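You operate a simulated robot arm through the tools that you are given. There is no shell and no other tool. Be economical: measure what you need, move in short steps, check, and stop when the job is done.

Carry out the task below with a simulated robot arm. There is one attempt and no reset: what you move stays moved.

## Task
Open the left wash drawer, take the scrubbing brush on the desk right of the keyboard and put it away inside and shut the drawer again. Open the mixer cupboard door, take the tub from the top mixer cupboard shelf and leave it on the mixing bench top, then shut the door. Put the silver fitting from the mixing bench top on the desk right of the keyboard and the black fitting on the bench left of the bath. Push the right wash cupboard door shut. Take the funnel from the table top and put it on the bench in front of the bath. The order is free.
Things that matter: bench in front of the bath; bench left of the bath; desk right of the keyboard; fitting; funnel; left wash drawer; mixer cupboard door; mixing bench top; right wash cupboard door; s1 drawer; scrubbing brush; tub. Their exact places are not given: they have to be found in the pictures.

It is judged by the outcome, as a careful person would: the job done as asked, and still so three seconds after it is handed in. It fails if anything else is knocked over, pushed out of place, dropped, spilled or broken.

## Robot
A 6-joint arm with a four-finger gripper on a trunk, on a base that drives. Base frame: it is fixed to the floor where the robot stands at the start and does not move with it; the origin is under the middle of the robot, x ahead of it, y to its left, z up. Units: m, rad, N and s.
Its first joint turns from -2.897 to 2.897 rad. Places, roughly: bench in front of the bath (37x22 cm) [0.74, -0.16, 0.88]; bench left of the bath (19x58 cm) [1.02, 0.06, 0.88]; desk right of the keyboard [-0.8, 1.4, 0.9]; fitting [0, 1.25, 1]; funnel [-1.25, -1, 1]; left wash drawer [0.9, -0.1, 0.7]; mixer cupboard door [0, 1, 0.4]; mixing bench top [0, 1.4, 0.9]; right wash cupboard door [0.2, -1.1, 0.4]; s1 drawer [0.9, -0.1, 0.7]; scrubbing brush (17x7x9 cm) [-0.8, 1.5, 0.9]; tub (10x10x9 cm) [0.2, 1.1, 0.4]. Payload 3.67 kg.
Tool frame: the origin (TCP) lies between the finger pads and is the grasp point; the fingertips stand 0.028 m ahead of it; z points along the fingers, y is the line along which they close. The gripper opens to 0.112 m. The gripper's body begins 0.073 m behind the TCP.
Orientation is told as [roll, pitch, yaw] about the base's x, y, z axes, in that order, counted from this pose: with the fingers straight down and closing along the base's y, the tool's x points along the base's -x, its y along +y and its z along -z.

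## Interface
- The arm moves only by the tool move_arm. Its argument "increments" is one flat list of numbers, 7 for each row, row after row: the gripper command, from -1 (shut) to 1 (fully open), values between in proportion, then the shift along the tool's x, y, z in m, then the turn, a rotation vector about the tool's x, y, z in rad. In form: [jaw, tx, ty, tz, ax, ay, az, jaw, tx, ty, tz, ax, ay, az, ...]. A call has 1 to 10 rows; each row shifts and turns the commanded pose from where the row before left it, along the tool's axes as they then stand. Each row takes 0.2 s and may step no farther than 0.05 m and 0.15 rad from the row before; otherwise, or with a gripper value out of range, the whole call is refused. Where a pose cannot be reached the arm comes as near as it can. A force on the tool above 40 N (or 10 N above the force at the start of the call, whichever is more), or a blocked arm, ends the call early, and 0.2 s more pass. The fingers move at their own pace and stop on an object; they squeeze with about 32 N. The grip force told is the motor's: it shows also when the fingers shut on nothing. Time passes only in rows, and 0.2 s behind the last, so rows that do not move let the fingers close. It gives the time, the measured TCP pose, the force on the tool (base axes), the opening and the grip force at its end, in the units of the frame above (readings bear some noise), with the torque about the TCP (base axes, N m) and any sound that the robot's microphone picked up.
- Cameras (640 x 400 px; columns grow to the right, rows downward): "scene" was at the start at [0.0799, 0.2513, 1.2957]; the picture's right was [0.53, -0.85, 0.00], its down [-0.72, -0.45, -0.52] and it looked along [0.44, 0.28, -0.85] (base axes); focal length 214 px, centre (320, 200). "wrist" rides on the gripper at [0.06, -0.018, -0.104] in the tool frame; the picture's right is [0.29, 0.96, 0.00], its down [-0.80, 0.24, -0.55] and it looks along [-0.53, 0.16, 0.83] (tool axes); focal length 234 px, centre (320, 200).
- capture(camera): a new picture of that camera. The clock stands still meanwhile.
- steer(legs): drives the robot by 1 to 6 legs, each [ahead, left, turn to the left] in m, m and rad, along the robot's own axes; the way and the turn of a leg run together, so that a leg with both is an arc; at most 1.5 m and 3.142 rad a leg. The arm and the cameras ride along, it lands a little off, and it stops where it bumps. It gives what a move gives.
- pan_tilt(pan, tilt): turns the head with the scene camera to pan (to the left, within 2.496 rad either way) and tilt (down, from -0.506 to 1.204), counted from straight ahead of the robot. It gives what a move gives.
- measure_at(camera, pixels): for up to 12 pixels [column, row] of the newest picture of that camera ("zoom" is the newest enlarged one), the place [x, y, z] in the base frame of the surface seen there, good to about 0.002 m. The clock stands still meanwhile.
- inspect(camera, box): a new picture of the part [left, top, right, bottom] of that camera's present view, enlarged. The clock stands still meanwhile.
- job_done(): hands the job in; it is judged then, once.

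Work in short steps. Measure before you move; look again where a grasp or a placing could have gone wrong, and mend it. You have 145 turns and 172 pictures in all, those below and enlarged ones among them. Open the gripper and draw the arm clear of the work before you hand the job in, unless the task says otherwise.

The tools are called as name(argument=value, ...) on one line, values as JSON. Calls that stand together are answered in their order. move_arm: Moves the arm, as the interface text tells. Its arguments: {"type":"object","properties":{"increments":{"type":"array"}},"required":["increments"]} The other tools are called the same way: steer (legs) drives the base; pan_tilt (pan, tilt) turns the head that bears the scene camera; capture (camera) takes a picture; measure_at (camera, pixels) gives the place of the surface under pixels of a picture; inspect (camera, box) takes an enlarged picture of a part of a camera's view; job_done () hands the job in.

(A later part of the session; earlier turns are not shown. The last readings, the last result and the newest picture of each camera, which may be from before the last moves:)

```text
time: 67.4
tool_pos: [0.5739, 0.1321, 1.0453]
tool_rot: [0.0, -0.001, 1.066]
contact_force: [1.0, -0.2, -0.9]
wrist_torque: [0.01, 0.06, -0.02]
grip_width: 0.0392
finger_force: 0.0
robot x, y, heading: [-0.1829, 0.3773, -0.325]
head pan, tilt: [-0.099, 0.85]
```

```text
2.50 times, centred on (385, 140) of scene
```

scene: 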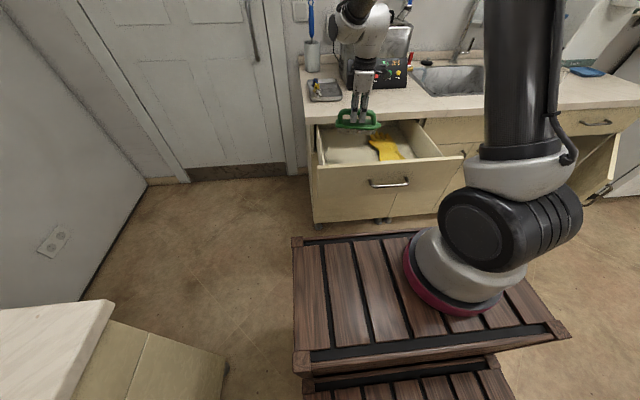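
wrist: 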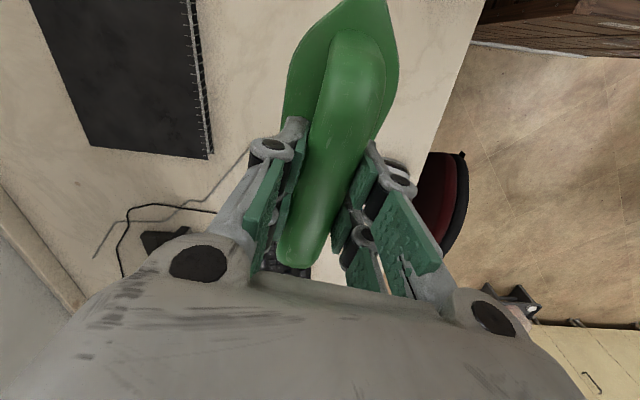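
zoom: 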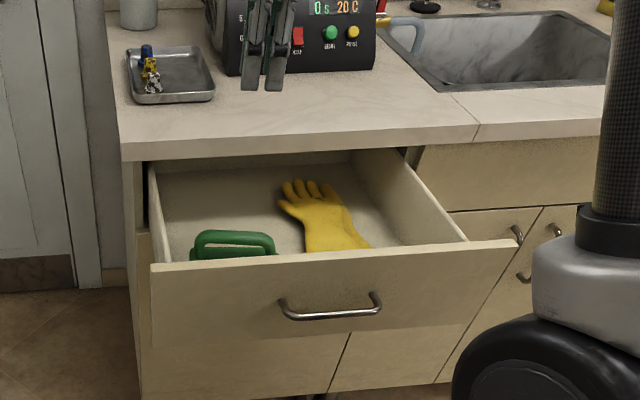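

Brush lies in the drawer. I drive back 0.25 m, turn the tool square with the drawer, close the fingers and move to the handle's middle.

steer(legs=[[-0.26, 0, 0]])

move_arm(increments=[-1, 0, 0, 0, 0, 0, 0.139, -1, 0, 0, 0, 0, 0, 0.139, -1, 0, 0, 0, 0, 0, 0.139, -1, 0, 0, 0, 0, 0, 0.139, -1, 0, 0, 0, 0, 0, 0.139, -1, 0, 0, 0, 0, 0, 0.139, -1, 0, 0, 0, 0, 0, 0.139, -1, 0, 0, 0, 0, 0, 0.139, -1, 0, 0, 0, 0, 0, 0.139, -1, 0, 0, 0, 0, 0, 0.139])

move_arm(increments=[-1, 0, -0.04, 0, 0, 0, 0, -1, 0, -0.04, 0, 0, 0, 0, -1, 0, -0.02, 0, 0, 0, 0, -1, 0, 0, 0.045, 0, 0, 0, -1, 0, 0, 0.045, 0, 0, 0, -1, 0, 0, 0.045, 0, 0, 0, -1, 0, 0, 0.045, 0, 0, 0, -1, 0, 0, 0.045, 0, 0, 0, -1, 0, 0, 0.035, 0, 0, 0])

capture(camera="scene")

```text
time: 69.3
tool_pos: [0.3255, 0.2133, 1.0453]
tool_rot: [0.0, 0.002, 1.067]
contact_force: [0.2, -0.3, -0.6]
wrist_torque: [0.01, 0.03, 0.02]
grip_width: 0.0394
finger_force: 0.1
robot x, y, heading: [-0.4315, 0.4609, -0.318]
head pan, tilt: [-0.099, 0.85]
```

```text
time: 71.5
tool_pos: [0.3261, 0.2135, 1.0461]
tool_rot: [0.0, -0.001, -0.325]
contact_force: [-1.0, 0.6, 0.4]
wrist_torque: [0.03, 0.01, -0.02]
grip_width: 0.0003
finger_force: 31.8
robot x, y, heading: [-0.4285, 0.4618, -0.32]
head pan, tilt: [-0.099, 0.85]
```

```text
time: 73.5
tool_pos: [0.2931, 0.1186, 0.7859]
tool_rot: [-0.001, -0.002, -0.323]
contact_force: [-1.2, -0.6, 0.2]
wrist_torque: [-0.03, -0.01, 0.02]
grip_width: 0.0
finger_force: 32.3
robot x, y, heading: [-0.43, 0.4607, -0.319]
head pan, tilt: [-0.099, 0.85]
```

```text
140 pictures are left
```

scene: 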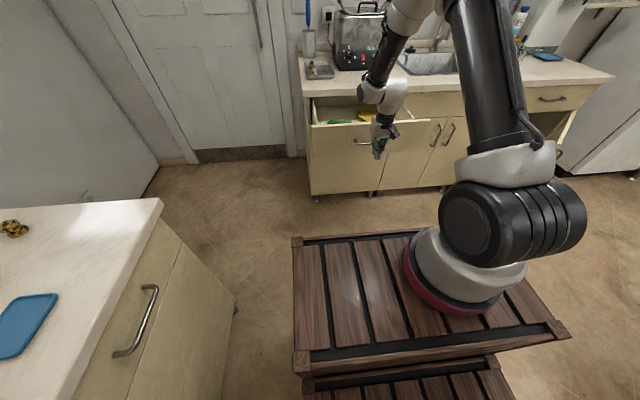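

Fingers sit in front of the handle. I push by driving ahead.

steer(legs=[[0.2, 0, 0], [0.13, 0, 0]])

inspect(camera="scene", box=[290, 60, 480, 220])

```text
time: 75.9
tool_pos: [0.6075, 0.0134, 0.7858]
tool_rot: [0.001, 0.001, -0.322]
contact_force: [-0.2, 0.4, 1.1]
wrist_torque: [0.01, -0.03, -0.02]
grip_width: 0.0
finger_force: 36.1
robot x, y, heading: [-0.1151, 0.3549, -0.319]
head pan, tilt: [-0.099, 0.85]
```

```text
2.50 times, centred on (385, 140) of scene
```

zoom: 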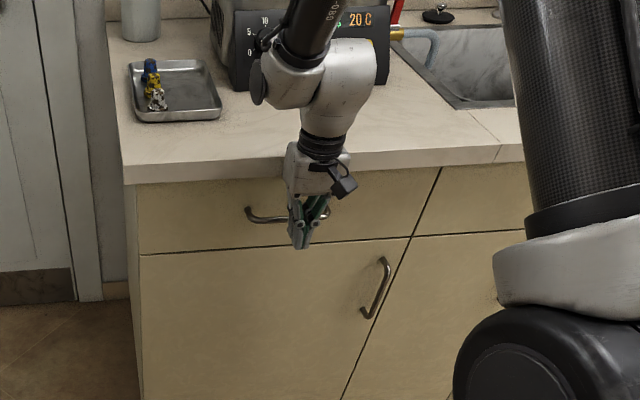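

It looks shut; I check by measuring the drawer face against the neighbouring fronts.

measure_at(camera="zoom", pixels=[[170, 220], [400, 200], [170, 290], [450, 200], [330, 300], [160, 160], [420, 150], [252, 217], [268, 221]])

```text
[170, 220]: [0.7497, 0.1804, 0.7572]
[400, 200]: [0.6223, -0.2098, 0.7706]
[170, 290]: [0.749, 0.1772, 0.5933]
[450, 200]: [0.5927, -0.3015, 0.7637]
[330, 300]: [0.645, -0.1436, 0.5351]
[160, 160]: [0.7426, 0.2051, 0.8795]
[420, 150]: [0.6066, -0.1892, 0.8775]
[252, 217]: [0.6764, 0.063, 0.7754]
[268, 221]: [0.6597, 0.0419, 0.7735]
```

Drawer is shut (face u≈0.655). Next the right wash door: back off, raise the arm, slide right and look.

steer(legs=[[-0.3, 0, 0], [0, -0.8, 0]])

pan_tilt(pan=-0.5, tilt=0.85)

capture(camera="scene")

```text
time: 81.8
tool_pos: [0.0706, -0.6409, 0.7848]
tool_rot: [0.0, 0.0, -0.32]
contact_force: [-0.6, -0.2, 0.9]
wrist_torque: [0.0, 0.0, -0.02]
grip_width: 0.0
finger_force: 36.2
robot x, y, heading: [-0.6521, -0.3015, -0.32]
head pan, tilt: [-0.099, 0.85]
```

```text
time: 82.7
tool_pos: [0.0714, -0.6407, 0.7858]
tool_rot: [0.0, 0.0, -0.321]
contact_force: [1.0, 0.3, -0.2]
wrist_torque: [-0.03, 0.01, -0.01]
grip_width: 0.0
finger_force: 35.9
robot x, y, heading: [-0.6527, -0.2989, -0.32]
head pan, tilt: [-0.499, 0.85]
```

```text
138 pictures are left
```

scene: 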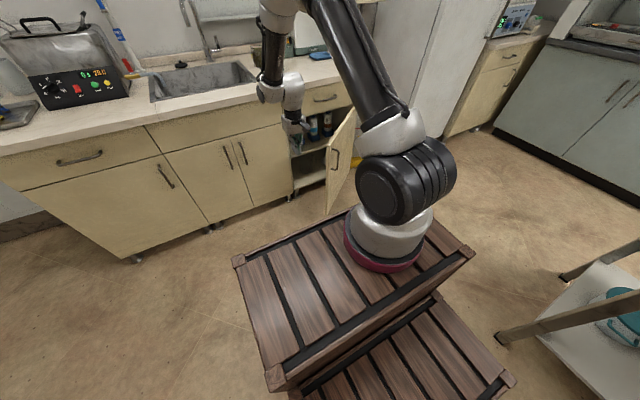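

The open door is at (340,165). Measuring its edges, its handle, and the table leg.

measure_at(camera="scene", pixels=[[328, 195], [331, 155], [352, 115], [340, 185], [354, 165], [335, 158], [295, 180], [330, 175], [503, 338], [563, 278], [350, 135], [330, 100]])

inspect(camera="scene", box=[270, 70, 400, 220])

```text
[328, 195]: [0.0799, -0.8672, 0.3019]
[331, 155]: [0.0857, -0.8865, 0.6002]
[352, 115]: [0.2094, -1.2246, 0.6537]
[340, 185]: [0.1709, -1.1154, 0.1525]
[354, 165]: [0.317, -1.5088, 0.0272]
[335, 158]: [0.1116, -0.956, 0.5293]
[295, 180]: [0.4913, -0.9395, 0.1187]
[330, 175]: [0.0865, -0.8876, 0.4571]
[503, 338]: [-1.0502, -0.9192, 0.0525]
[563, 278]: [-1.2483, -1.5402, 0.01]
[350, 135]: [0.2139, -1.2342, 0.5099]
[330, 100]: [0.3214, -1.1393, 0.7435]
```

```text
2.67 times, centred on (335, 145) of scene
```

zoom: 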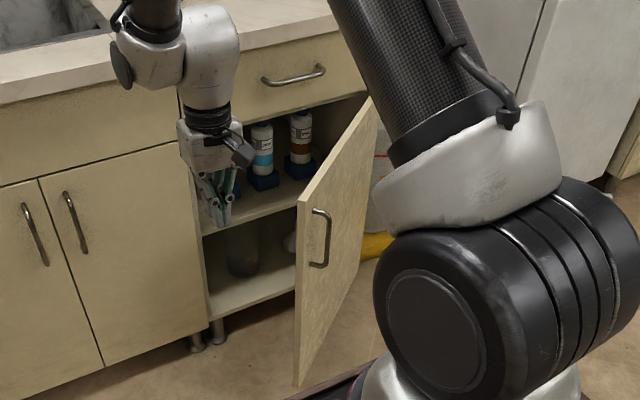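

Door's outer face free edge is at u≈0.35, v≈−0.80. I line up the robot on v≈−0.86, then raise and turn the closed gripper to point forward.

steer(legs=[[-0.06, -0.29, 0]])

move_arm(increments=[-1, -0.015, 0, -0.045, 0, 0, 0, -1, -0.015, 0, -0.045, 0, 0, 0, -1, -0.015, 0, -0.045, 0, 0, 0, -1, -0.015, 0, -0.045, 0, 0, 0, -1, -0.015, 0, -0.045, 0, 0, 0, -1, -0.015, 0, -0.045, 0, 0, 0])

move_arm(increments=[-1, 0, 0, 0, -0.0864, -0.0864, 0.0864, -1, 0, 0, 0, -0.0864, -0.0864, 0.0864, -1, 0, 0, 0, -0.0864, -0.0864, 0.0864, -1, 0, 0, 0, -0.0864, -0.0864, 0.0864, -1, 0, 0, 0, -0.0864, -0.0864, 0.0864, -1, 0, 0, 0, -0.0864, -0.0864, 0.0864, -1, 0, 0, 0, -0.0864, -0.0864, 0.0864])

move_arm(increments=[-1, 0, 0, 0, -0.0864, -0.0864, 0.0864, -1, 0, 0, 0, -0.0864, -0.0864, 0.0864, -1, 0, 0, 0, -0.0864, -0.0864, 0.0864, -1, 0, 0, 0, -0.0864, -0.0864, 0.0864, -1, 0, 0, 0, -0.0864, -0.0864, 0.0864, -1, 0, 0, 0, -0.0864, -0.0864, 0.0864, -1, 0, 0, 0, -0.0864, -0.0864, 0.0864])

```text
time: 84.7
tool_pos: [-0.0776, -0.8972, 0.786]
tool_rot: [0.001, 0.0, -0.324]
contact_force: [-0.4, 0.4, 0.4]
wrist_torque: [-0.01, 0.0, -0.05]
grip_width: 0.0003
finger_force: 35.3
robot x, y, heading: [-0.8024, -0.5555, -0.321]
head pan, tilt: [-0.499, 0.85]
```

```text
time: 86.1
tool_pos: [0.007, -0.9262, 1.0555]
tool_rot: [0.001, 0.0, -0.325]
contact_force: [0.6, 0.1, -0.5]
wrist_torque: [0.01, 0.03, 0.01]
grip_width: 0.0001
finger_force: 35.3
robot x, y, heading: [-0.8031, -0.5556, -0.324]
head pan, tilt: [-0.499, 0.85]
```

```text
time: 87.7
tool_pos: [0.0064, -0.9253, 1.0555]
tool_rot: [0.785, -0.343, -1.113]
contact_force: [0.7, 0.5, -0.6]
wrist_torque: [-0.01, -0.04, 0.02]
grip_width: 0.0
finger_force: 35.2
robot x, y, heading: [-0.8018, -0.5547, -0.325]
head pan, tilt: [-0.499, 0.85]
```

```text
time: 89.3
tool_pos: [-0.0005, -0.9394, 1.0578]
tool_rot: [1.572, 0.0, -1.883]
contact_force: [0.2, -0.3, -0.1]
wrist_torque: [-0.02, 0.01, -0.05]
grip_width: 0.0
finger_force: 35.5
out of reach, approached as far as the arm can: row 7
robot x, y, heading: [-0.7998, -0.5547, -0.322]
head pan, tilt: [-0.499, 0.85]
```

TCP at u=0.295, v=−0.89. Lowering to z≈0.63.

move_arm(increments=[-1, 0, -0.0425, 0, 0, 0, 0, -1, 0, -0.0425, 0, 0, 0, 0, -1, 0, -0.0425, 0, 0, 0, 0, -1, 0, -0.0425, 0, 0, 0, 0, -1, 0, -0.0425, 0, 0, 0, 0, -1, 0, -0.0425, 0, 0, 0, 0, -1, 0, -0.0425, 0, 0, 0, 0, -1, 0, -0.0425, 0, 0, 0, 0, -1, 0, -0.0425, 0, 0, 0, 0, -1, 0, -0.0425, 0, 0, 0, 0])

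capture(camera="scene")

```text
time: 91.5
tool_pos: [-0.0039, -0.947, 0.632]
tool_rot: [1.574, 0.0, -1.89]
contact_force: [0.4, 0.5, 0.5]
wrist_torque: [0.02, -0.02, 0.01]
grip_width: 0.0001
finger_force: 35.7
out of reach, approached as far as the arm can: row 1, 3
robot x, y, heading: [-0.7979, -0.5561, -0.326]
head pan, tilt: [-0.499, 0.85]
```

```text
136 pictures are left
```

scene: 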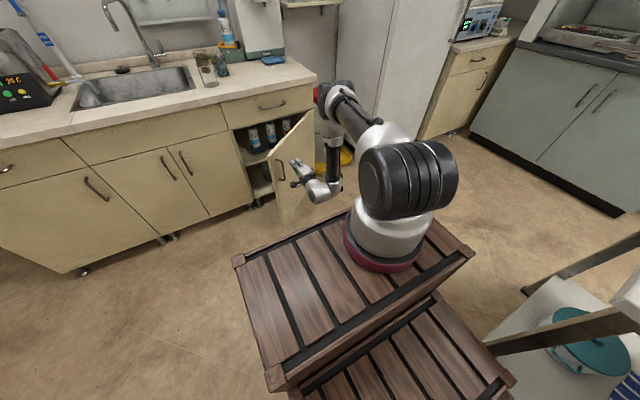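

Before pushing I check the elbow's distance to the tall cabinet to the right.

measure_at(camera="scene", pixels=[[335, 95], [322, 95], [350, 92], [365, 80], [410, 120], [318, 75], [340, 165], [278, 175], [312, 115], [385, 30]])

```text
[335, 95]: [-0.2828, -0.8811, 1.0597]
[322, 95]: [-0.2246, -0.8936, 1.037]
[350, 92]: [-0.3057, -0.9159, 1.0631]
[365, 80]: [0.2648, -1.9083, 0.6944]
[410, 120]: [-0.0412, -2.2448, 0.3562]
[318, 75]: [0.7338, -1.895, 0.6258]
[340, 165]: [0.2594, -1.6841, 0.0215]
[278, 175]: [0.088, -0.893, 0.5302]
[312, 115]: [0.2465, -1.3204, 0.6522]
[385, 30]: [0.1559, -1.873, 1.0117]
```

Elbow is well clear. Push the door by driving ahead.

steer(legs=[[0.2, 0, 0]])

capture(camera="scene")

```text
time: 93.1
tool_pos: [0.186, -1.0098, 0.6319]
tool_rot: [1.572, 0.0, -1.889]
contact_force: [1.2, 0.8, -1.3]
wrist_torque: [0.02, -0.02, 0.0]
grip_width: 0.0
finger_force: 35.9
robot x, y, heading: [-0.6148, -0.6154, -0.321]
head pan, tilt: [-0.499, 0.85]
```

```text
135 pictures are left
```

scene: 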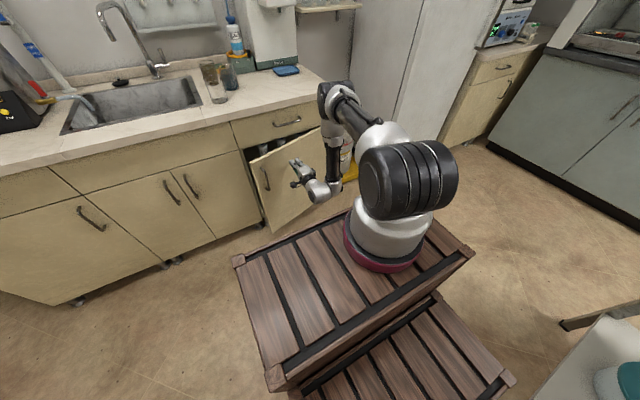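

Door is swinging shut; continue 0.13 m.

steer(legs=[[0.135, 0, 0]])

capture(camera="scene")

```text
time: 94.4
tool_pos: [0.3148, -1.0521, 0.6317]
tool_rot: [1.574, 0.0, -1.889]
contact_force: [0.1, 0.7, -0.7]
wrist_torque: [-0.02, 0.0, -0.01]
grip_width: 0.0
finger_force: 35.7
robot x, y, heading: [-0.485, -0.6641, -0.32]
head pan, tilt: [-0.499, 0.85]
```

```text
134 pictures are left
```

scene: 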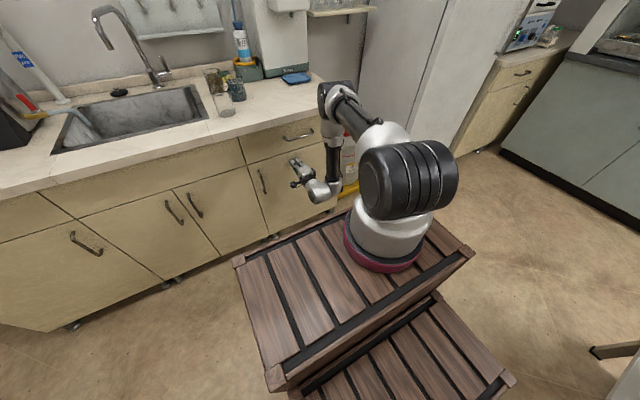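

Looks shut; checking the door face against its neighbours.

measure_at(camera="scene", pixels=[[255, 175], [258, 200], [280, 200], [240, 185], [230, 215], [270, 160], [300, 150], [315, 165]])

```text
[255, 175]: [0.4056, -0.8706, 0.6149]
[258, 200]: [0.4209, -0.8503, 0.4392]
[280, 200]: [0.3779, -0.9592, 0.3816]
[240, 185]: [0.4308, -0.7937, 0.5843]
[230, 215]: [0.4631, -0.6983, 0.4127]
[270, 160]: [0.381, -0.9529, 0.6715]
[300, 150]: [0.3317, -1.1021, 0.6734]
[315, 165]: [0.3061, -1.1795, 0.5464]
```

The door is shut. I back off, bring the arm up, restore the tool to pointing down, and look toward the table.

steer(legs=[[-0.25, 0.25, 0]])

move_arm(increments=[-1, 0, 0.045, 0, 0, 0, 0, -1, 0, 0.045, 0, 0, 0, 0, -1, 0, 0.045, 0, 0, 0, 0, -1, 0, 0.045, 0, 0, 0, 0, -1, 0, 0.045, 0, 0, 0, 0, -1, 0, 0.045, 0, 0, 0, 0, -1, 0, 0.045, 0, 0, 0, 0, -1, 0, 0.045, 0, 0, 0, 0, -1, 0, 0.045, 0, 0, 0, 0, -1, 0, 0.045, 0, 0, 0, 0])

move_arm(increments=[1, 0, 0, 0, 0.0864, 0.0864, -0.0864, 1, 0, 0, 0, 0.0864, 0.0864, -0.0864, 1, 0, 0, 0, 0.0864, 0.0864, -0.0864, 1, 0, 0, 0, 0.0864, 0.0864, -0.0864, 1, 0, 0, 0, 0.0864, 0.0864, -0.0864, 1, 0, 0, 0, 0.0864, 0.0864, -0.0864, 1, 0, 0, 0, 0.0864, 0.0864, -0.0864])

move_arm(increments=[1, 0, 0, 0, 0.0864, 0.0864, -0.0864, 1, 0, 0, 0, 0.0864, 0.0864, -0.0864, 1, 0, 0, 0, 0.0864, 0.0864, -0.0864, 1, 0, 0, 0, 0.0864, 0.0864, -0.0864, 1, 0, 0, 0, 0.0864, 0.0864, -0.0864, 1, 0, 0, 0, 0.0864, 0.0864, -0.0864, 1, 0, 0, 0, 0.0864, 0.0864, -0.0864])

pan_tilt(pan=-2.2, tilt=0.7)

capture(camera="scene")

```text
time: 96.7
tool_pos: [0.1579, -0.7391, 0.6333]
tool_rot: [1.572, 0.001, -1.89]
contact_force: [-0.2, 0.7, -0.5]
wrist_torque: [-0.01, -0.02, -0.01]
grip_width: 0.0
finger_force: 35.7
robot x, y, heading: [-0.6411, -0.3465, -0.323]
head pan, tilt: [-0.499, 0.85]
```

```text
time: 98.9
tool_pos: [0.1569, -0.7374, 1.0827]
tool_rot: [1.571, 0.0, -1.89]
contact_force: [1.5, -0.3, -0.6]
wrist_torque: [0.0, -0.04, 0.05]
grip_width: 0.0
finger_force: 36.3
robot x, y, heading: [-0.6366, -0.3463, -0.322]
head pan, tilt: [-0.499, 0.85]
```

```text
time: 100.5
tool_pos: [0.1579, -0.7378, 1.0841]
tool_rot: [0.788, -0.342, -1.105]
contact_force: [0.7, 0.8, 0.2]
wrist_torque: [0.0, 0.01, 0.03]
grip_width: 0.1121
finger_force: 0.2
robot x, y, heading: [-0.6407, -0.3459, -0.325]
head pan, tilt: [-0.499, 0.85]
```

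```text
time: 102.1
tool_pos: [0.157, -0.7397, 1.0825]
tool_rot: [-0.002, 0.0, -0.32]
contact_force: [-0.3, -0.3, 0.7]
wrist_torque: [0.01, -0.03, 0.03]
grip_width: 0.112
finger_force: 0.1
robot x, y, heading: [-0.6386, -0.3489, -0.325]
head pan, tilt: [-0.499, 0.85]
```

```text
time: 103.8
tool_pos: [0.157, -0.7371, 1.0817]
tool_rot: [0.001, -0.003, -0.32]
contact_force: [0.4, 0.5, 0.5]
wrist_torque: [0.01, 0.02, 0.0]
grip_width: 0.1122
finger_force: 0.1
robot x, y, heading: [-0.6396, -0.3484, -0.321]
head pan, tilt: [-2.201, 0.7]
```

```text
133 pictures are left
```

scene: 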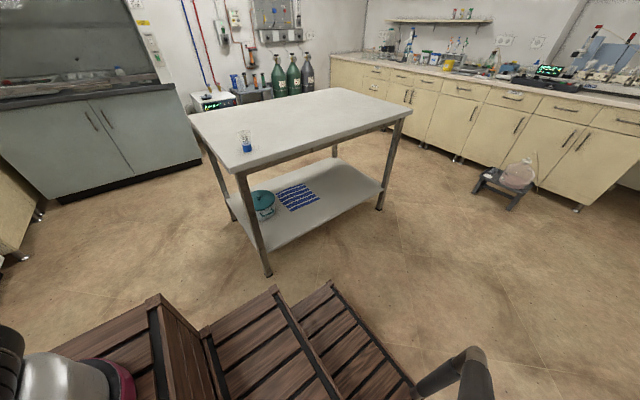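

A small item stands at (246,141) on the table; I zoom in and measure it and the table.

inspect(camera="scene", box=[205, 110, 295, 180])

measure_at(camera="zoom", pixels=[[280, 170], [300, 170], [305, 200], [320, 170], [325, 260], [250, 160], [300, 290], [300, 240], [308, 290]])

measure_at(camera="scene", pixels=[[238, 168], [190, 115], [408, 110], [318, 88], [300, 130], [266, 272], [380, 210]])

```text
5.71 times, centred on (250, 145) of scene
```

zoom: 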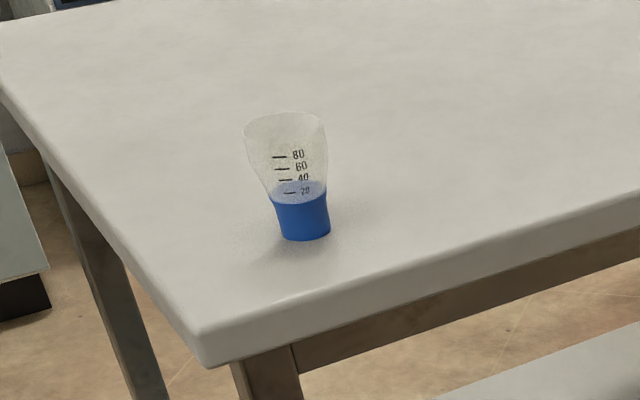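

```text
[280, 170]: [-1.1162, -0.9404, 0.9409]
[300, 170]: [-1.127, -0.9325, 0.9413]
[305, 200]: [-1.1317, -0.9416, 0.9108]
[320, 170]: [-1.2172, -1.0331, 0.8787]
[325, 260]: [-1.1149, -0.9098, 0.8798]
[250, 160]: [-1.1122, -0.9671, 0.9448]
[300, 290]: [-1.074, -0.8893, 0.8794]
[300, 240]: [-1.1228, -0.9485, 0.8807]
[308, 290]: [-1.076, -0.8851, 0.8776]
```

```text
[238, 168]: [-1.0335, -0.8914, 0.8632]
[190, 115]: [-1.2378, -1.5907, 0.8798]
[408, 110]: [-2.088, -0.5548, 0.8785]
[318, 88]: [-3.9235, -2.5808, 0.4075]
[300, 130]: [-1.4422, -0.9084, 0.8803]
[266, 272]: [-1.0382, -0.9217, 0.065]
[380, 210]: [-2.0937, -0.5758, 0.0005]
```

That is the funnel with its blue base: base centre near (−1.127,−0.95), table z 0.88. I turn right to face the table.

steer(legs=[[0, 0, -1.57], [-0.03, -0.19, 0]])

pan_tilt(pan=-0.1, tilt=0.8)

capture(camera="scene")

capture(camera="wrist")

```text
time: 109.2
tool_pos: [-1.1948, -1.059, 1.0825]
tool_rot: [0.0, -0.001, -1.88]
contact_force: [-0.8, 0.6, -0.4]
wrist_torque: [0.01, 0.01, -0.02]
grip_width: 0.1119
finger_force: 0.1
robot x, y, heading: [-0.8088, -0.2586, -1.886]
head pan, tilt: [-2.201, 0.7]
```

```text
time: 111.2
tool_pos: [-1.1935, -1.0596, 1.0822]
tool_rot: [0.0, -0.002, -1.878]
contact_force: [-0.7, -0.4, 0.4]
wrist_torque: [-0.02, -0.01, 0.02]
grip_width: 0.1122
finger_force: 0.0
robot x, y, heading: [-0.8093, -0.2584, -1.885]
head pan, tilt: [-0.099, 0.799]
```

```text
131 pictures are left
```

scene: 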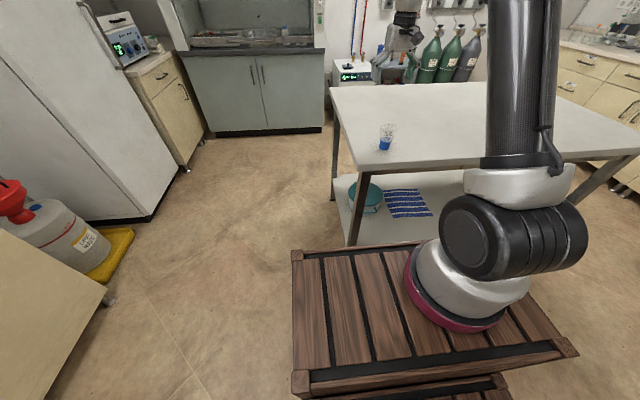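

```text
130 pictures are left
```

wrist: 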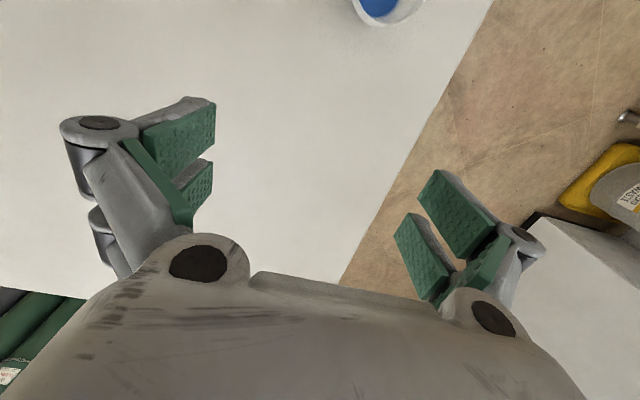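

I zoom on the funnel for exact position.

inspect(camera="scene", box=[350, 105, 430, 165])

measure_at(camera="zoom", pixels=[[255, 280], [290, 320], [325, 290], [287, 290], [240, 340], [285, 350], [290, 155], [240, 170], [350, 165], [290, 200]])

```text
6.67 times, centred on (390, 135) of scene
```

zoom: 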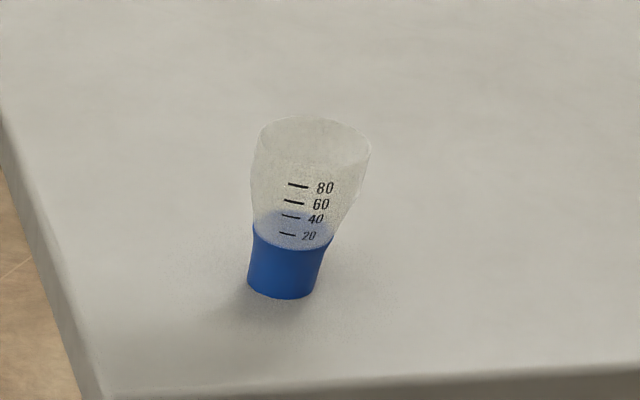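

```text
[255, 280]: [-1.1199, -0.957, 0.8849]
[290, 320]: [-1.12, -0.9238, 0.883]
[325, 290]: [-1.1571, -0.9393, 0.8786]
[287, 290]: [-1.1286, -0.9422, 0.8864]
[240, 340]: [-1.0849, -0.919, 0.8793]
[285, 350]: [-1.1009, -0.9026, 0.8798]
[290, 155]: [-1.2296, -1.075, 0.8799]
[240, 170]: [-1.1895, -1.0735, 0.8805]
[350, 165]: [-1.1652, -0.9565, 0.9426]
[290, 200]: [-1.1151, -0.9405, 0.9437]
```

Funnel centre ≈ (−1.139,−0.958). I move above and descend partly.

move_arm(increments=[1, 0.0378, 0.0071, 0, 0, 0, 0, 1, 0.0378, 0.0071, 0, 0, 0, 0, 1, 0.0378, 0.0071, 0, 0, 0, 0, 1, 0, 0, 0.03, 0, 0, 0, 1, 0, 0, 0.02, 0, 0, 0])

capture(camera="wrist")

inspect(camera="scene", box=[340, 65, 440, 165])

```text
time: 112.4
tool_pos: [-1.1387, -0.9584, 1.0314]
tool_rot: [0.0, -0.001, -1.879]
contact_force: [0.3, -0.1, -0.3]
wrist_torque: [0.01, 0.01, 0.02]
grip_width: 0.1117
finger_force: 0.0
robot x, y, heading: [-0.8134, -0.2571, -1.887]
head pan, tilt: [-0.099, 0.799]
```

```text
128 pictures are left
```

wrist: 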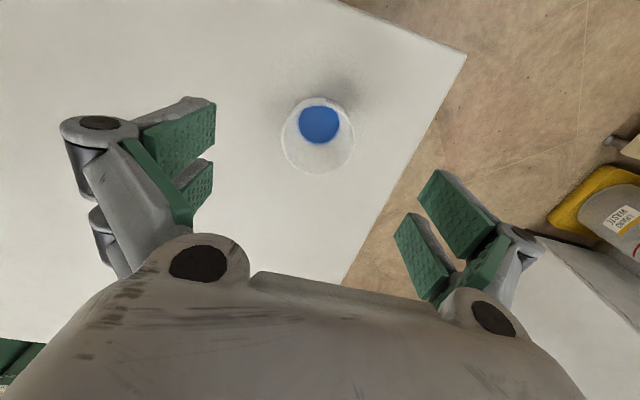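

```text
4.00 times, centred on (390, 115) of scene
```

zoom: 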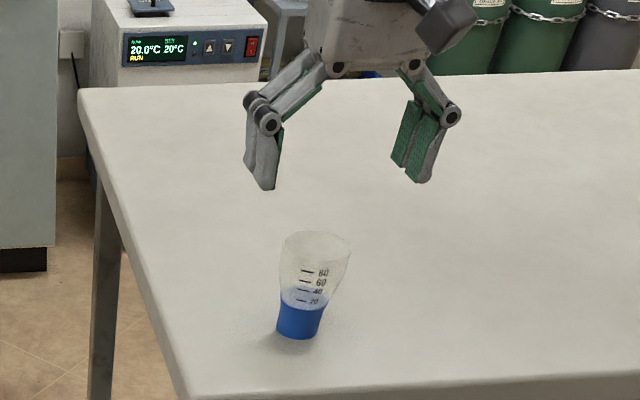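

Looking down, I measure the blue bottom to confirm centring.

measure_at(camera="wrist", pixels=[[318, 125], [302, 125], [336, 125], [318, 108], [318, 142], [284, 140], [352, 140], [318, 172], [318, 98]])

```text
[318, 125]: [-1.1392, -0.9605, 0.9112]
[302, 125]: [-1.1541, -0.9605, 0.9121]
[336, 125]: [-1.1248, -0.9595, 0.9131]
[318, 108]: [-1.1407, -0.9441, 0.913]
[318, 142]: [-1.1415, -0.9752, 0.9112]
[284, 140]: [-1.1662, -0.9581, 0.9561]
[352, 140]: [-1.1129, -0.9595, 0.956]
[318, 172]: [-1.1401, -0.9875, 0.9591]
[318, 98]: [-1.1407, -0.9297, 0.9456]
```

Centred within 1–2 mm; liquid inside, so I keep it upright. Descend 0.118 m and close.

move_arm(increments=[1, 0, 0, 0.04, 0, 0, 0, 1, 0, 0, 0.04, 0, 0, 0, 1, 0, 0, 0.038, 0, 0, 0, 1, 0, 0, 0, 0, 0, 0, -0.1, 0, 0, 0, 0, 0, 0, -0.3, 0, 0, 0, 0, 0, 0, -1, 0, 0, 0, 0, 0, 0, -1, 0, 0, 0, 0, 0, 0])

move_arm(increments=[-1, 0, 0, -0.015, 0, 0, 0, -1, 0, 0, -0.03, 0, 0, 0, -1, 0, 0, -0.03, 0, 0, 0, -1, 0, 0, -0.03, 0, 0, 0, -1, 0, 0, -0.03, 0, 0, 0, -1, 0, 0, -0.03, 0, 0, 0, -1, 0, 0, -0.015, 0, 0, 0])

inspect(camera="scene", box=[340, 65, 440, 165])

```text
time: 114.2
tool_pos: [-1.1379, -0.958, 0.9149]
tool_rot: [0.0, -0.001, -1.879]
contact_force: [0.0, 0.2, -0.8]
wrist_torque: [0.0, 0.01, -0.02]
grip_width: 0.05
finger_force: 31.4
robot x, y, heading: [-0.8109, -0.2601, -1.885]
head pan, tilt: [-0.099, 0.799]
```

```text
time: 115.8
tool_pos: [-1.1381, -0.9577, 1.096]
tool_rot: [0.0, 0.001, -1.882]
contact_force: [0.3, -0.5, -0.5]
wrist_torque: [-0.01, -0.03, 0.02]
grip_width: 0.0504
finger_force: 31.8
robot x, y, heading: [-0.8078, -0.2586, -1.881]
head pan, tilt: [-0.099, 0.799]
```

```text
4.00 times, centred on (390, 115) of scene
```

zoom: 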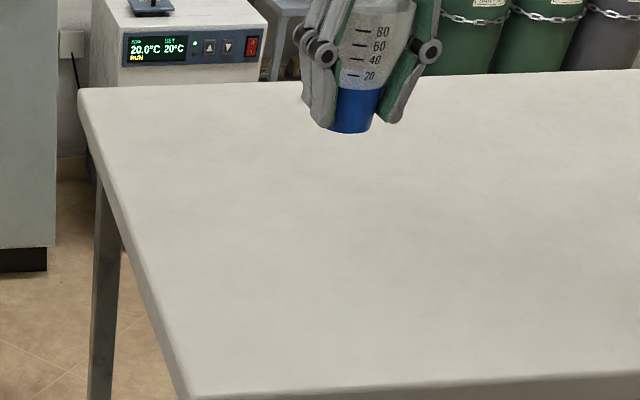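

Funnel held upright. I turn to the wash bench and drive towards the bath.

steer(legs=[[0, 0, 1.565], [0.29, 0.33, 0], [0.29, 0.33, 0]])

capture(camera="scene")

```text
time: 124.6
tool_pos: [0.6417, -0.1324, 1.095]
tool_rot: [0.0, -0.002, -0.306]
contact_force: [0.8, 0.3, -1.0]
wrist_torque: [0.0, 0.0, 0.0]
grip_width: 0.0503
finger_force: 32.1
robot x, y, heading: [-0.0573, 0.197, -0.305]
head pan, tilt: [-0.099, 0.799]
```

```text
125 pictures are left
```

scene: 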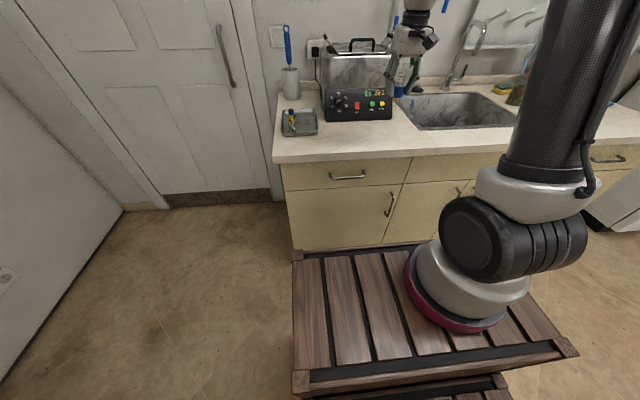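

TCP is at u≈0.65, v≈0.076; target u 0.745, v 0.12 in front of the bath. I move there and lower.

move_arm(increments=[-1, -0.0315, 0.0143, 0, 0, 0, 0, -1, -0.0315, 0.0143, 0, 0, 0, 0, -1, -0.0315, 0.0143, 0, 0, 0, 0, -1, 0, 0, 0.04, 0, 0, 0, -1, 0, 0, 0.04, 0, 0, 0, -1, 0, 0, 0.04, 0, 0, 0])

inspect(camera="scene", box=[270, 50, 450, 180])

```text
time: 126.0
tool_pos: [0.7427, -0.1193, 0.9739]
tool_rot: [0.0, 0.0, -0.306]
contact_force: [-0.7, 0.2, 0.3]
wrist_torque: [0.0, -0.04, 0.0]
grip_width: 0.0504
finger_force: 32.0
robot x, y, heading: [-0.0576, 0.1957, -0.307]
head pan, tilt: [-0.099, 0.799]
```

```text
3.08 times, centred on (360, 115) of scene
```

zoom: 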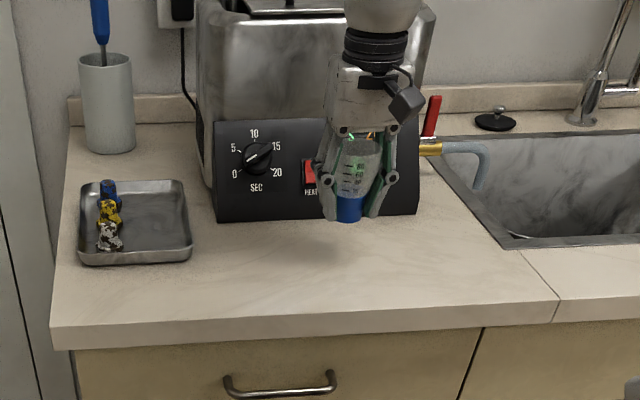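

Good spot. Lowering gently, releasing and rising.

move_arm(increments=[-1, 0, 0, 0.03, 0, 0, 0, -1, 0, 0, 0.02, 0, 0, 0, -1, 0, 0, 0.006, 0, 0, 0, -1, 0, 0, 0, 0, 0, 0])

move_arm(increments=[0.2, 0, 0, 0, 0, 0, 0, 0.6, 0, 0, 0, 0, 0, 0, 0.6, 0, 0, -0.03, 0, 0, 0, 0.6, 0, 0, -0.045, 0, 0, 0, 0.6, 0, 0, -0.045, 0, 0, 0, 0.6, 0, 0, -0.045, 0, 0, 0, 0.6, 0, 0, -0.045, 0, 0, 0])

inspect(camera="scene", box=[270, 50, 450, 180])

```text
time: 127.0
tool_pos: [0.7444, -0.1207, 0.9187]
tool_rot: [-0.001, -0.002, -0.305]
contact_force: [1.0, -0.1, -0.6]
wrist_torque: [0.01, 0.01, -0.02]
grip_width: 0.0503
finger_force: 32.2
robot x, y, heading: [-0.0612, 0.1869, -0.311]
head pan, tilt: [-0.099, 0.799]
```

```text
time: 128.6
tool_pos: [0.7451, -0.1194, 1.1288]
tool_rot: [0.001, -0.001, -0.306]
contact_force: [-0.5, -0.4, -1.1]
wrist_torque: [0.02, 0.03, 0.01]
grip_width: 0.0896
finger_force: 0.0
robot x, y, heading: [-0.0556, 0.1915, -0.309]
head pan, tilt: [-0.099, 0.799]
```

```text
3.08 times, centred on (360, 115) of scene
```

zoom: 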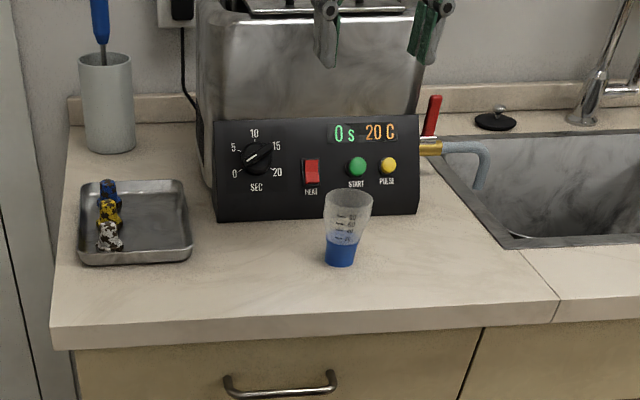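

Funnel stands in front of the bath. Next the fittings: retract the arm, back away and turn to the mixing bench.

move_arm(increments=[1, 0.045, 0, -0.01, 0, 0, 0, 1, 0.045, 0, -0.01, 0, 0, 0, 1, 0.045, 0, -0.01, 0, 0, 0, 1, 0.045, 0, -0.01, 0, 0, 0, 1, 0.045, 0, -0.01, 0, 0, 0, 1, 0.045, 0, -0.01, 0, 0, 0])

steer(legs=[[-0.47, 0.13, 0], [0, 0, 1.555]])

pan_tilt(pan=-0.2, tilt=0.8)

capture(camera="scene")

```text
time: 130.0
tool_pos: [0.4862, -0.0382, 1.1885]
tool_rot: [-0.002, 0.0, -0.308]
contact_force: [0.5, 0.8, -1.5]
wrist_torque: [0.03, 0.12, 0.01]
grip_width: 0.1119
finger_force: 0.1
robot x, y, heading: [-0.0586, 0.1925, -0.313]
head pan, tilt: [-0.099, 0.799]
```

```text
time: 136.6
tool_pos: [-0.2144, 0.9942, 1.1887]
tool_rot: [-0.002, -0.002, 1.226]
contact_force: [0.5, -0.6, 1.1]
wrist_torque: [-0.04, 0.01, 0.01]
grip_width: 0.1116
finger_force: 0.1
robot x, y, heading: [-0.4668, 0.458, 1.221]
head pan, tilt: [-0.099, 0.799]
```

```text
time: 137.2
tool_pos: [-0.2167, 0.9946, 1.1893]
tool_rot: [-0.001, -0.002, 1.225]
contact_force: [0.7, 0.1, -0.4]
wrist_torque: [-0.01, 0.04, 0.0]
grip_width: 0.112
finger_force: 0.0
robot x, y, heading: [-0.4663, 0.4607, 1.218]
head pan, tilt: [-0.201, 0.799]
```

```text
122 pictures are left
```

scene: 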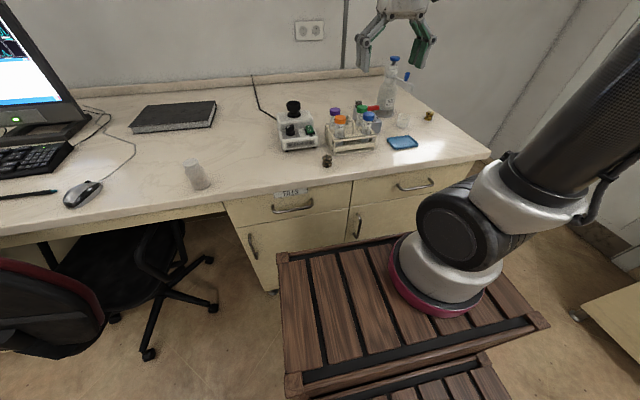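

I zoom in on the fittings.

inspect(camera="scene", box=[270, 70, 450, 182])

capture(camera="wrist")

```text
3.56 times, centred on (360, 126) of scene
```

zoom: 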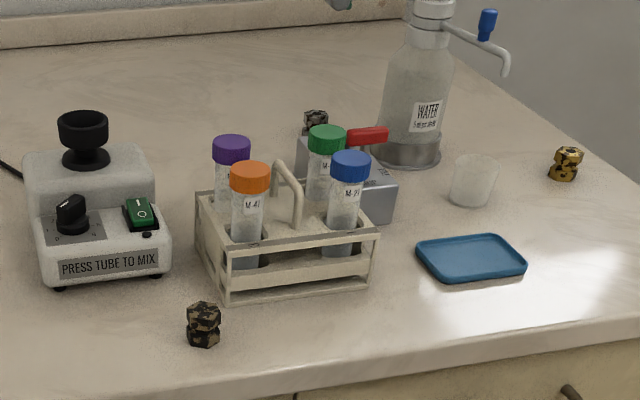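

```text
120 pictures are left
```

wrist: 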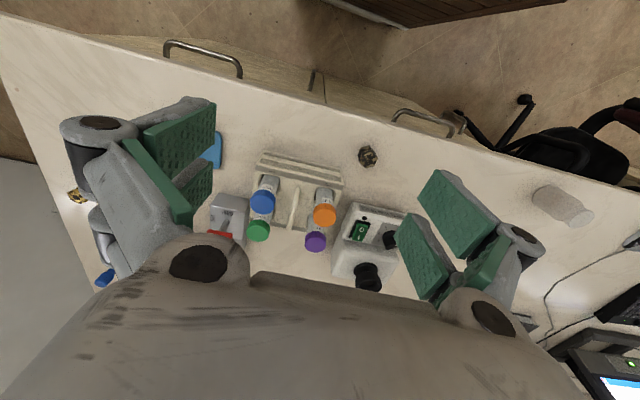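

Closer look at the front fitting and the rear one.

inspect(camera="scene", box=[312, 146, 344, 174])

inspect(camera="scene", box=[342, 90, 374, 118])

inspect(camera="wrist", box=[345, 135, 393, 177])

```text
14.29 times, centred on (328, 160) of scene
```

zoom: 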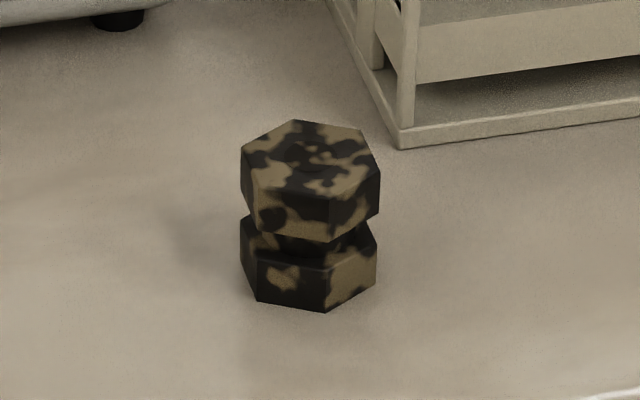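

```text
14.29 times, centred on (358, 104) of scene
```

zoom: 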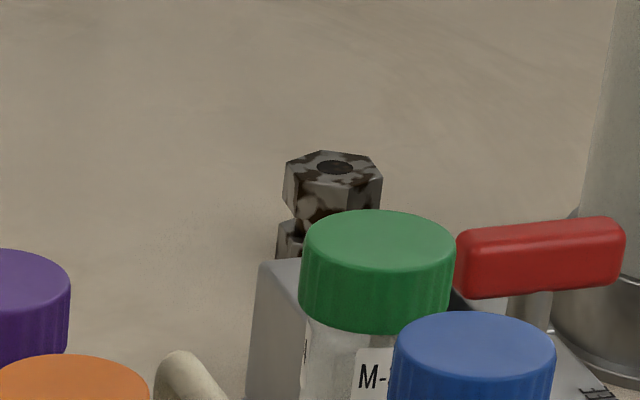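

```text
9.52 times, centred on (369, 156) of wrist
```

zoom: 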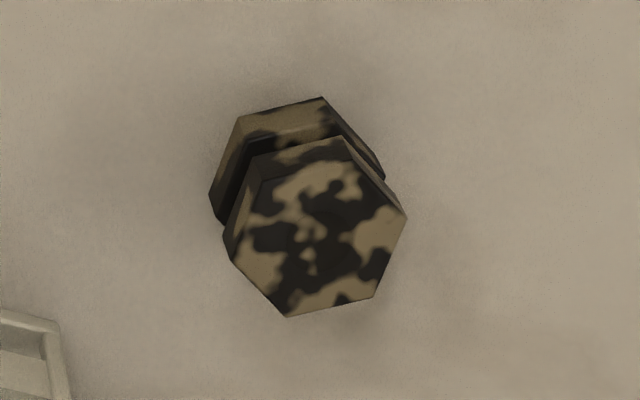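

Front one is the black fitting (black with tan stains), rear one the silver. I measure both tops.

measure_at(camera="zoom", pixels=[[310, 230], [240, 210], [380, 210], [290, 315], [330, 140]])

measure_at(camera="scene", pixels=[[359, 102], [357, 102], [361, 102], [359, 104], [355, 107], [327, 159], [366, 100], [385, 112], [390, 108]])

```text
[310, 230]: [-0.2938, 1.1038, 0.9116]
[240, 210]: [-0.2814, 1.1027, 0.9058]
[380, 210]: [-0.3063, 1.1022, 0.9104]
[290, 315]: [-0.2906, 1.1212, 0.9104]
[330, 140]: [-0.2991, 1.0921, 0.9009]
```

```text
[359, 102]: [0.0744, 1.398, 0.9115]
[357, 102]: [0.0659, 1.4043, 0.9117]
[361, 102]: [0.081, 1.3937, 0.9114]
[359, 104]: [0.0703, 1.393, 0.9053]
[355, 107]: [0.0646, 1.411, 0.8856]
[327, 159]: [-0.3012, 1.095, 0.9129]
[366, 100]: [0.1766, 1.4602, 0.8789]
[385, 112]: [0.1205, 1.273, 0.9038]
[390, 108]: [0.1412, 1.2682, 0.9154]
```

Silver at (0.075,1.399) behind the block and beside the bottle. I go high and beyond it so the wrist camera looks down at it.

move_arm(increments=[1, 0, 0, -0.045, 0, 0, 0, 1, 0, 0, -0.045, 0, 0, 0, 1, -0.047, -0.006, 0, 0, 0, 0, 1, -0.047, -0.006, 0, 0, 0, 0, 1, -0.047, -0.006, 0, 0, 0, 0, 1, -0.047, -0.006, 0, 0, 0, 0, 1, -0.047, -0.006, 0, 0, 0, 0, 1, -0.047, -0.006, 0, 0, 0, 0, 1, -0.047, -0.006, 0, 0, 0, 0, 1, -0.047, -0.006, 0, 0, 0, 0])

capture(camera="wrist")

```text
time: 139.4
tool_pos: [-0.0581, 1.2956, 1.2679]
tool_rot: [0.0, 0.001, 1.224]
contact_force: [-0.3, 0.5, -0.3]
wrist_torque: [-0.01, 0.0, -0.03]
grip_width: 0.1118
finger_force: 0.1
out of reach, approached as far as the arm can: row 10
robot x, y, heading: [-0.4695, 0.4625, 1.223]
head pan, tilt: [-0.201, 0.799]
```

```text
116 pictures are left
```

wrist: 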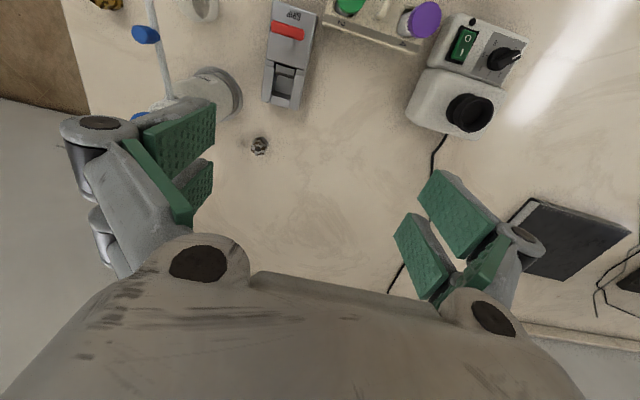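

Clear view: silver at (259,146), block end (285,105), bottle (205,95). I measure them.

measure_at(camera="wrist", pixels=[[259, 144], [254, 144], [265, 144], [286, 106], [225, 115], [240, 95], [205, 70], [175, 100], [145, 35], [300, 50], [270, 98], [170, 80]])

inspect(camera="wrist", box=[130, 20, 330, 170])

```text
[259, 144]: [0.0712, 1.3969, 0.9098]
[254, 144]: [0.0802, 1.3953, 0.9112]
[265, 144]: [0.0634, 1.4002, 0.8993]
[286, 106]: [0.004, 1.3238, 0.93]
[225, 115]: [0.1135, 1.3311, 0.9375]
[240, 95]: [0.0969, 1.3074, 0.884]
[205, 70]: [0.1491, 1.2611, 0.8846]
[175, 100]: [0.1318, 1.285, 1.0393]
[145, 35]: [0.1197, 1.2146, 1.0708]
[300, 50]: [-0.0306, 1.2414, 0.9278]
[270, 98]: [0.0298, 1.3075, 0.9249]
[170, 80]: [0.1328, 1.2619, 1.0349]
```

```text
2.67 times, centred on (230, 95) of wrist
```

zoom: 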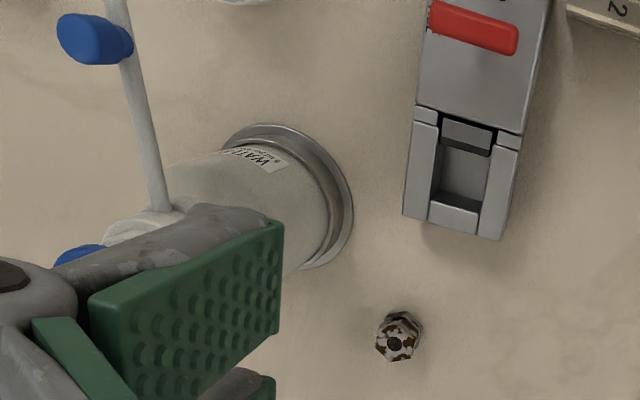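

Target (0.071,1.398), z top 0.911. I approach with a half-open jaw, descending as I go since the high pose is at the reach limit.

move_arm(increments=[0.1, -0.028, -0.0173, 0.034, 0, 0, 0, 0.1, -0.028, -0.0173, 0.034, 0, 0, 0, 0.1, -0.028, -0.0173, 0.034, 0, 0, 0, 0.1, -0.028, -0.0173, 0.034, 0, 0, 0, 0.1, -0.028, -0.0173, 0.034, 0, 0, 0, 0.1, 0, 0, 0.04, 0, 0, 0])

capture(camera="wrist")

capture(camera="scene")

```text
time: 140.8
tool_pos: [0.0474, 1.3511, 1.0416]
tool_rot: [0.0, -0.002, 1.226]
contact_force: [0.0, 0.0, 1.1]
wrist_torque: [0.03, -0.02, 0.02]
grip_width: 0.0616
finger_force: 0.1
out of reach, approached as far as the arm can: row 1, 2, 3, 4, 5
robot x, y, heading: [-0.4677, 0.4583, 1.218]
head pan, tilt: [-0.201, 0.799]
```

```text
114 pictures are left
```

wrist: 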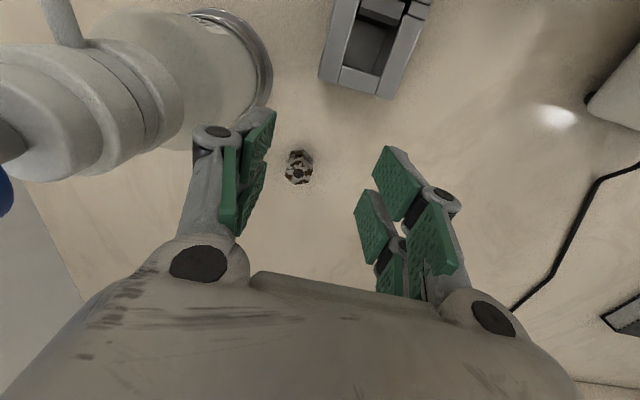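

```text
113 pictures are left
```

scene: 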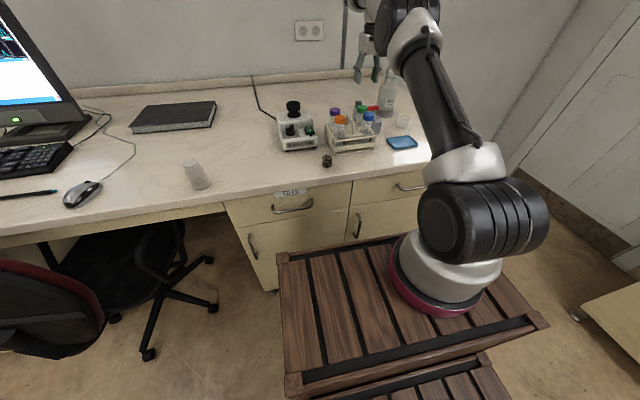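

At the reach limit. I shift 2 cm away from the bottle and drive the base 0.1 m closer.

move_arm(increments=[0.1, 0, 0.02, 0, 0, 0, 0, 0.1, 0, 0, 0, 0, 0, 0])

steer(legs=[[0.1, 0, 0]])

capture(camera="wrist")

```text
time: 141.4
tool_pos: [0.0295, 1.3574, 1.04]
tool_rot: [0.001, -0.001, 1.225]
contact_force: [0.0, 0.7, 0.1]
wrist_torque: [0.0, -0.03, 0.03]
grip_width: 0.0615
finger_force: 0.0
robot x, y, heading: [-0.4692, 0.4574, 1.221]
head pan, tilt: [-0.201, 0.799]
```

```text
time: 142.6
tool_pos: [0.0648, 1.4527, 1.0415]
tool_rot: [0.0, -0.001, 1.226]
contact_force: [0.5, 0.3, 0.8]
wrist_torque: [-0.04, -0.03, 0.0]
grip_width: 0.0617
finger_force: 0.0
robot x, y, heading: [-0.4331, 0.5536, 1.22]
head pan, tilt: [-0.201, 0.799]
```

```text
112 pictures are left
```

wrist: 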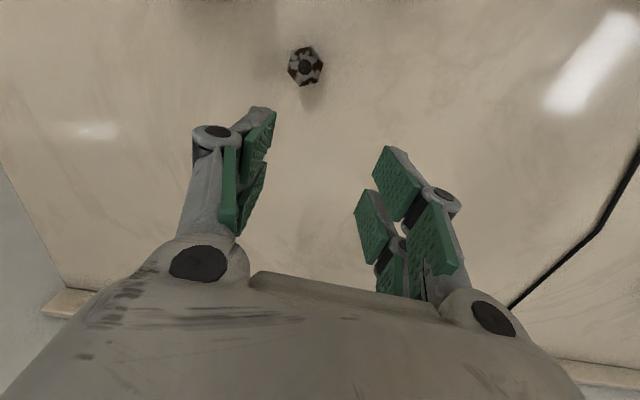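

Measure the hex again from here.

measure_at(camera="wrist", pixels=[[305, 66], [290, 66], [321, 66], [305, 50], [306, 84]])

```text
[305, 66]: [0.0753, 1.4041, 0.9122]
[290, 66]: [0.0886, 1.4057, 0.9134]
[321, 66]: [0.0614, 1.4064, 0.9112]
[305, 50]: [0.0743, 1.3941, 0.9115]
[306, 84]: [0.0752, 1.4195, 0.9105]
```

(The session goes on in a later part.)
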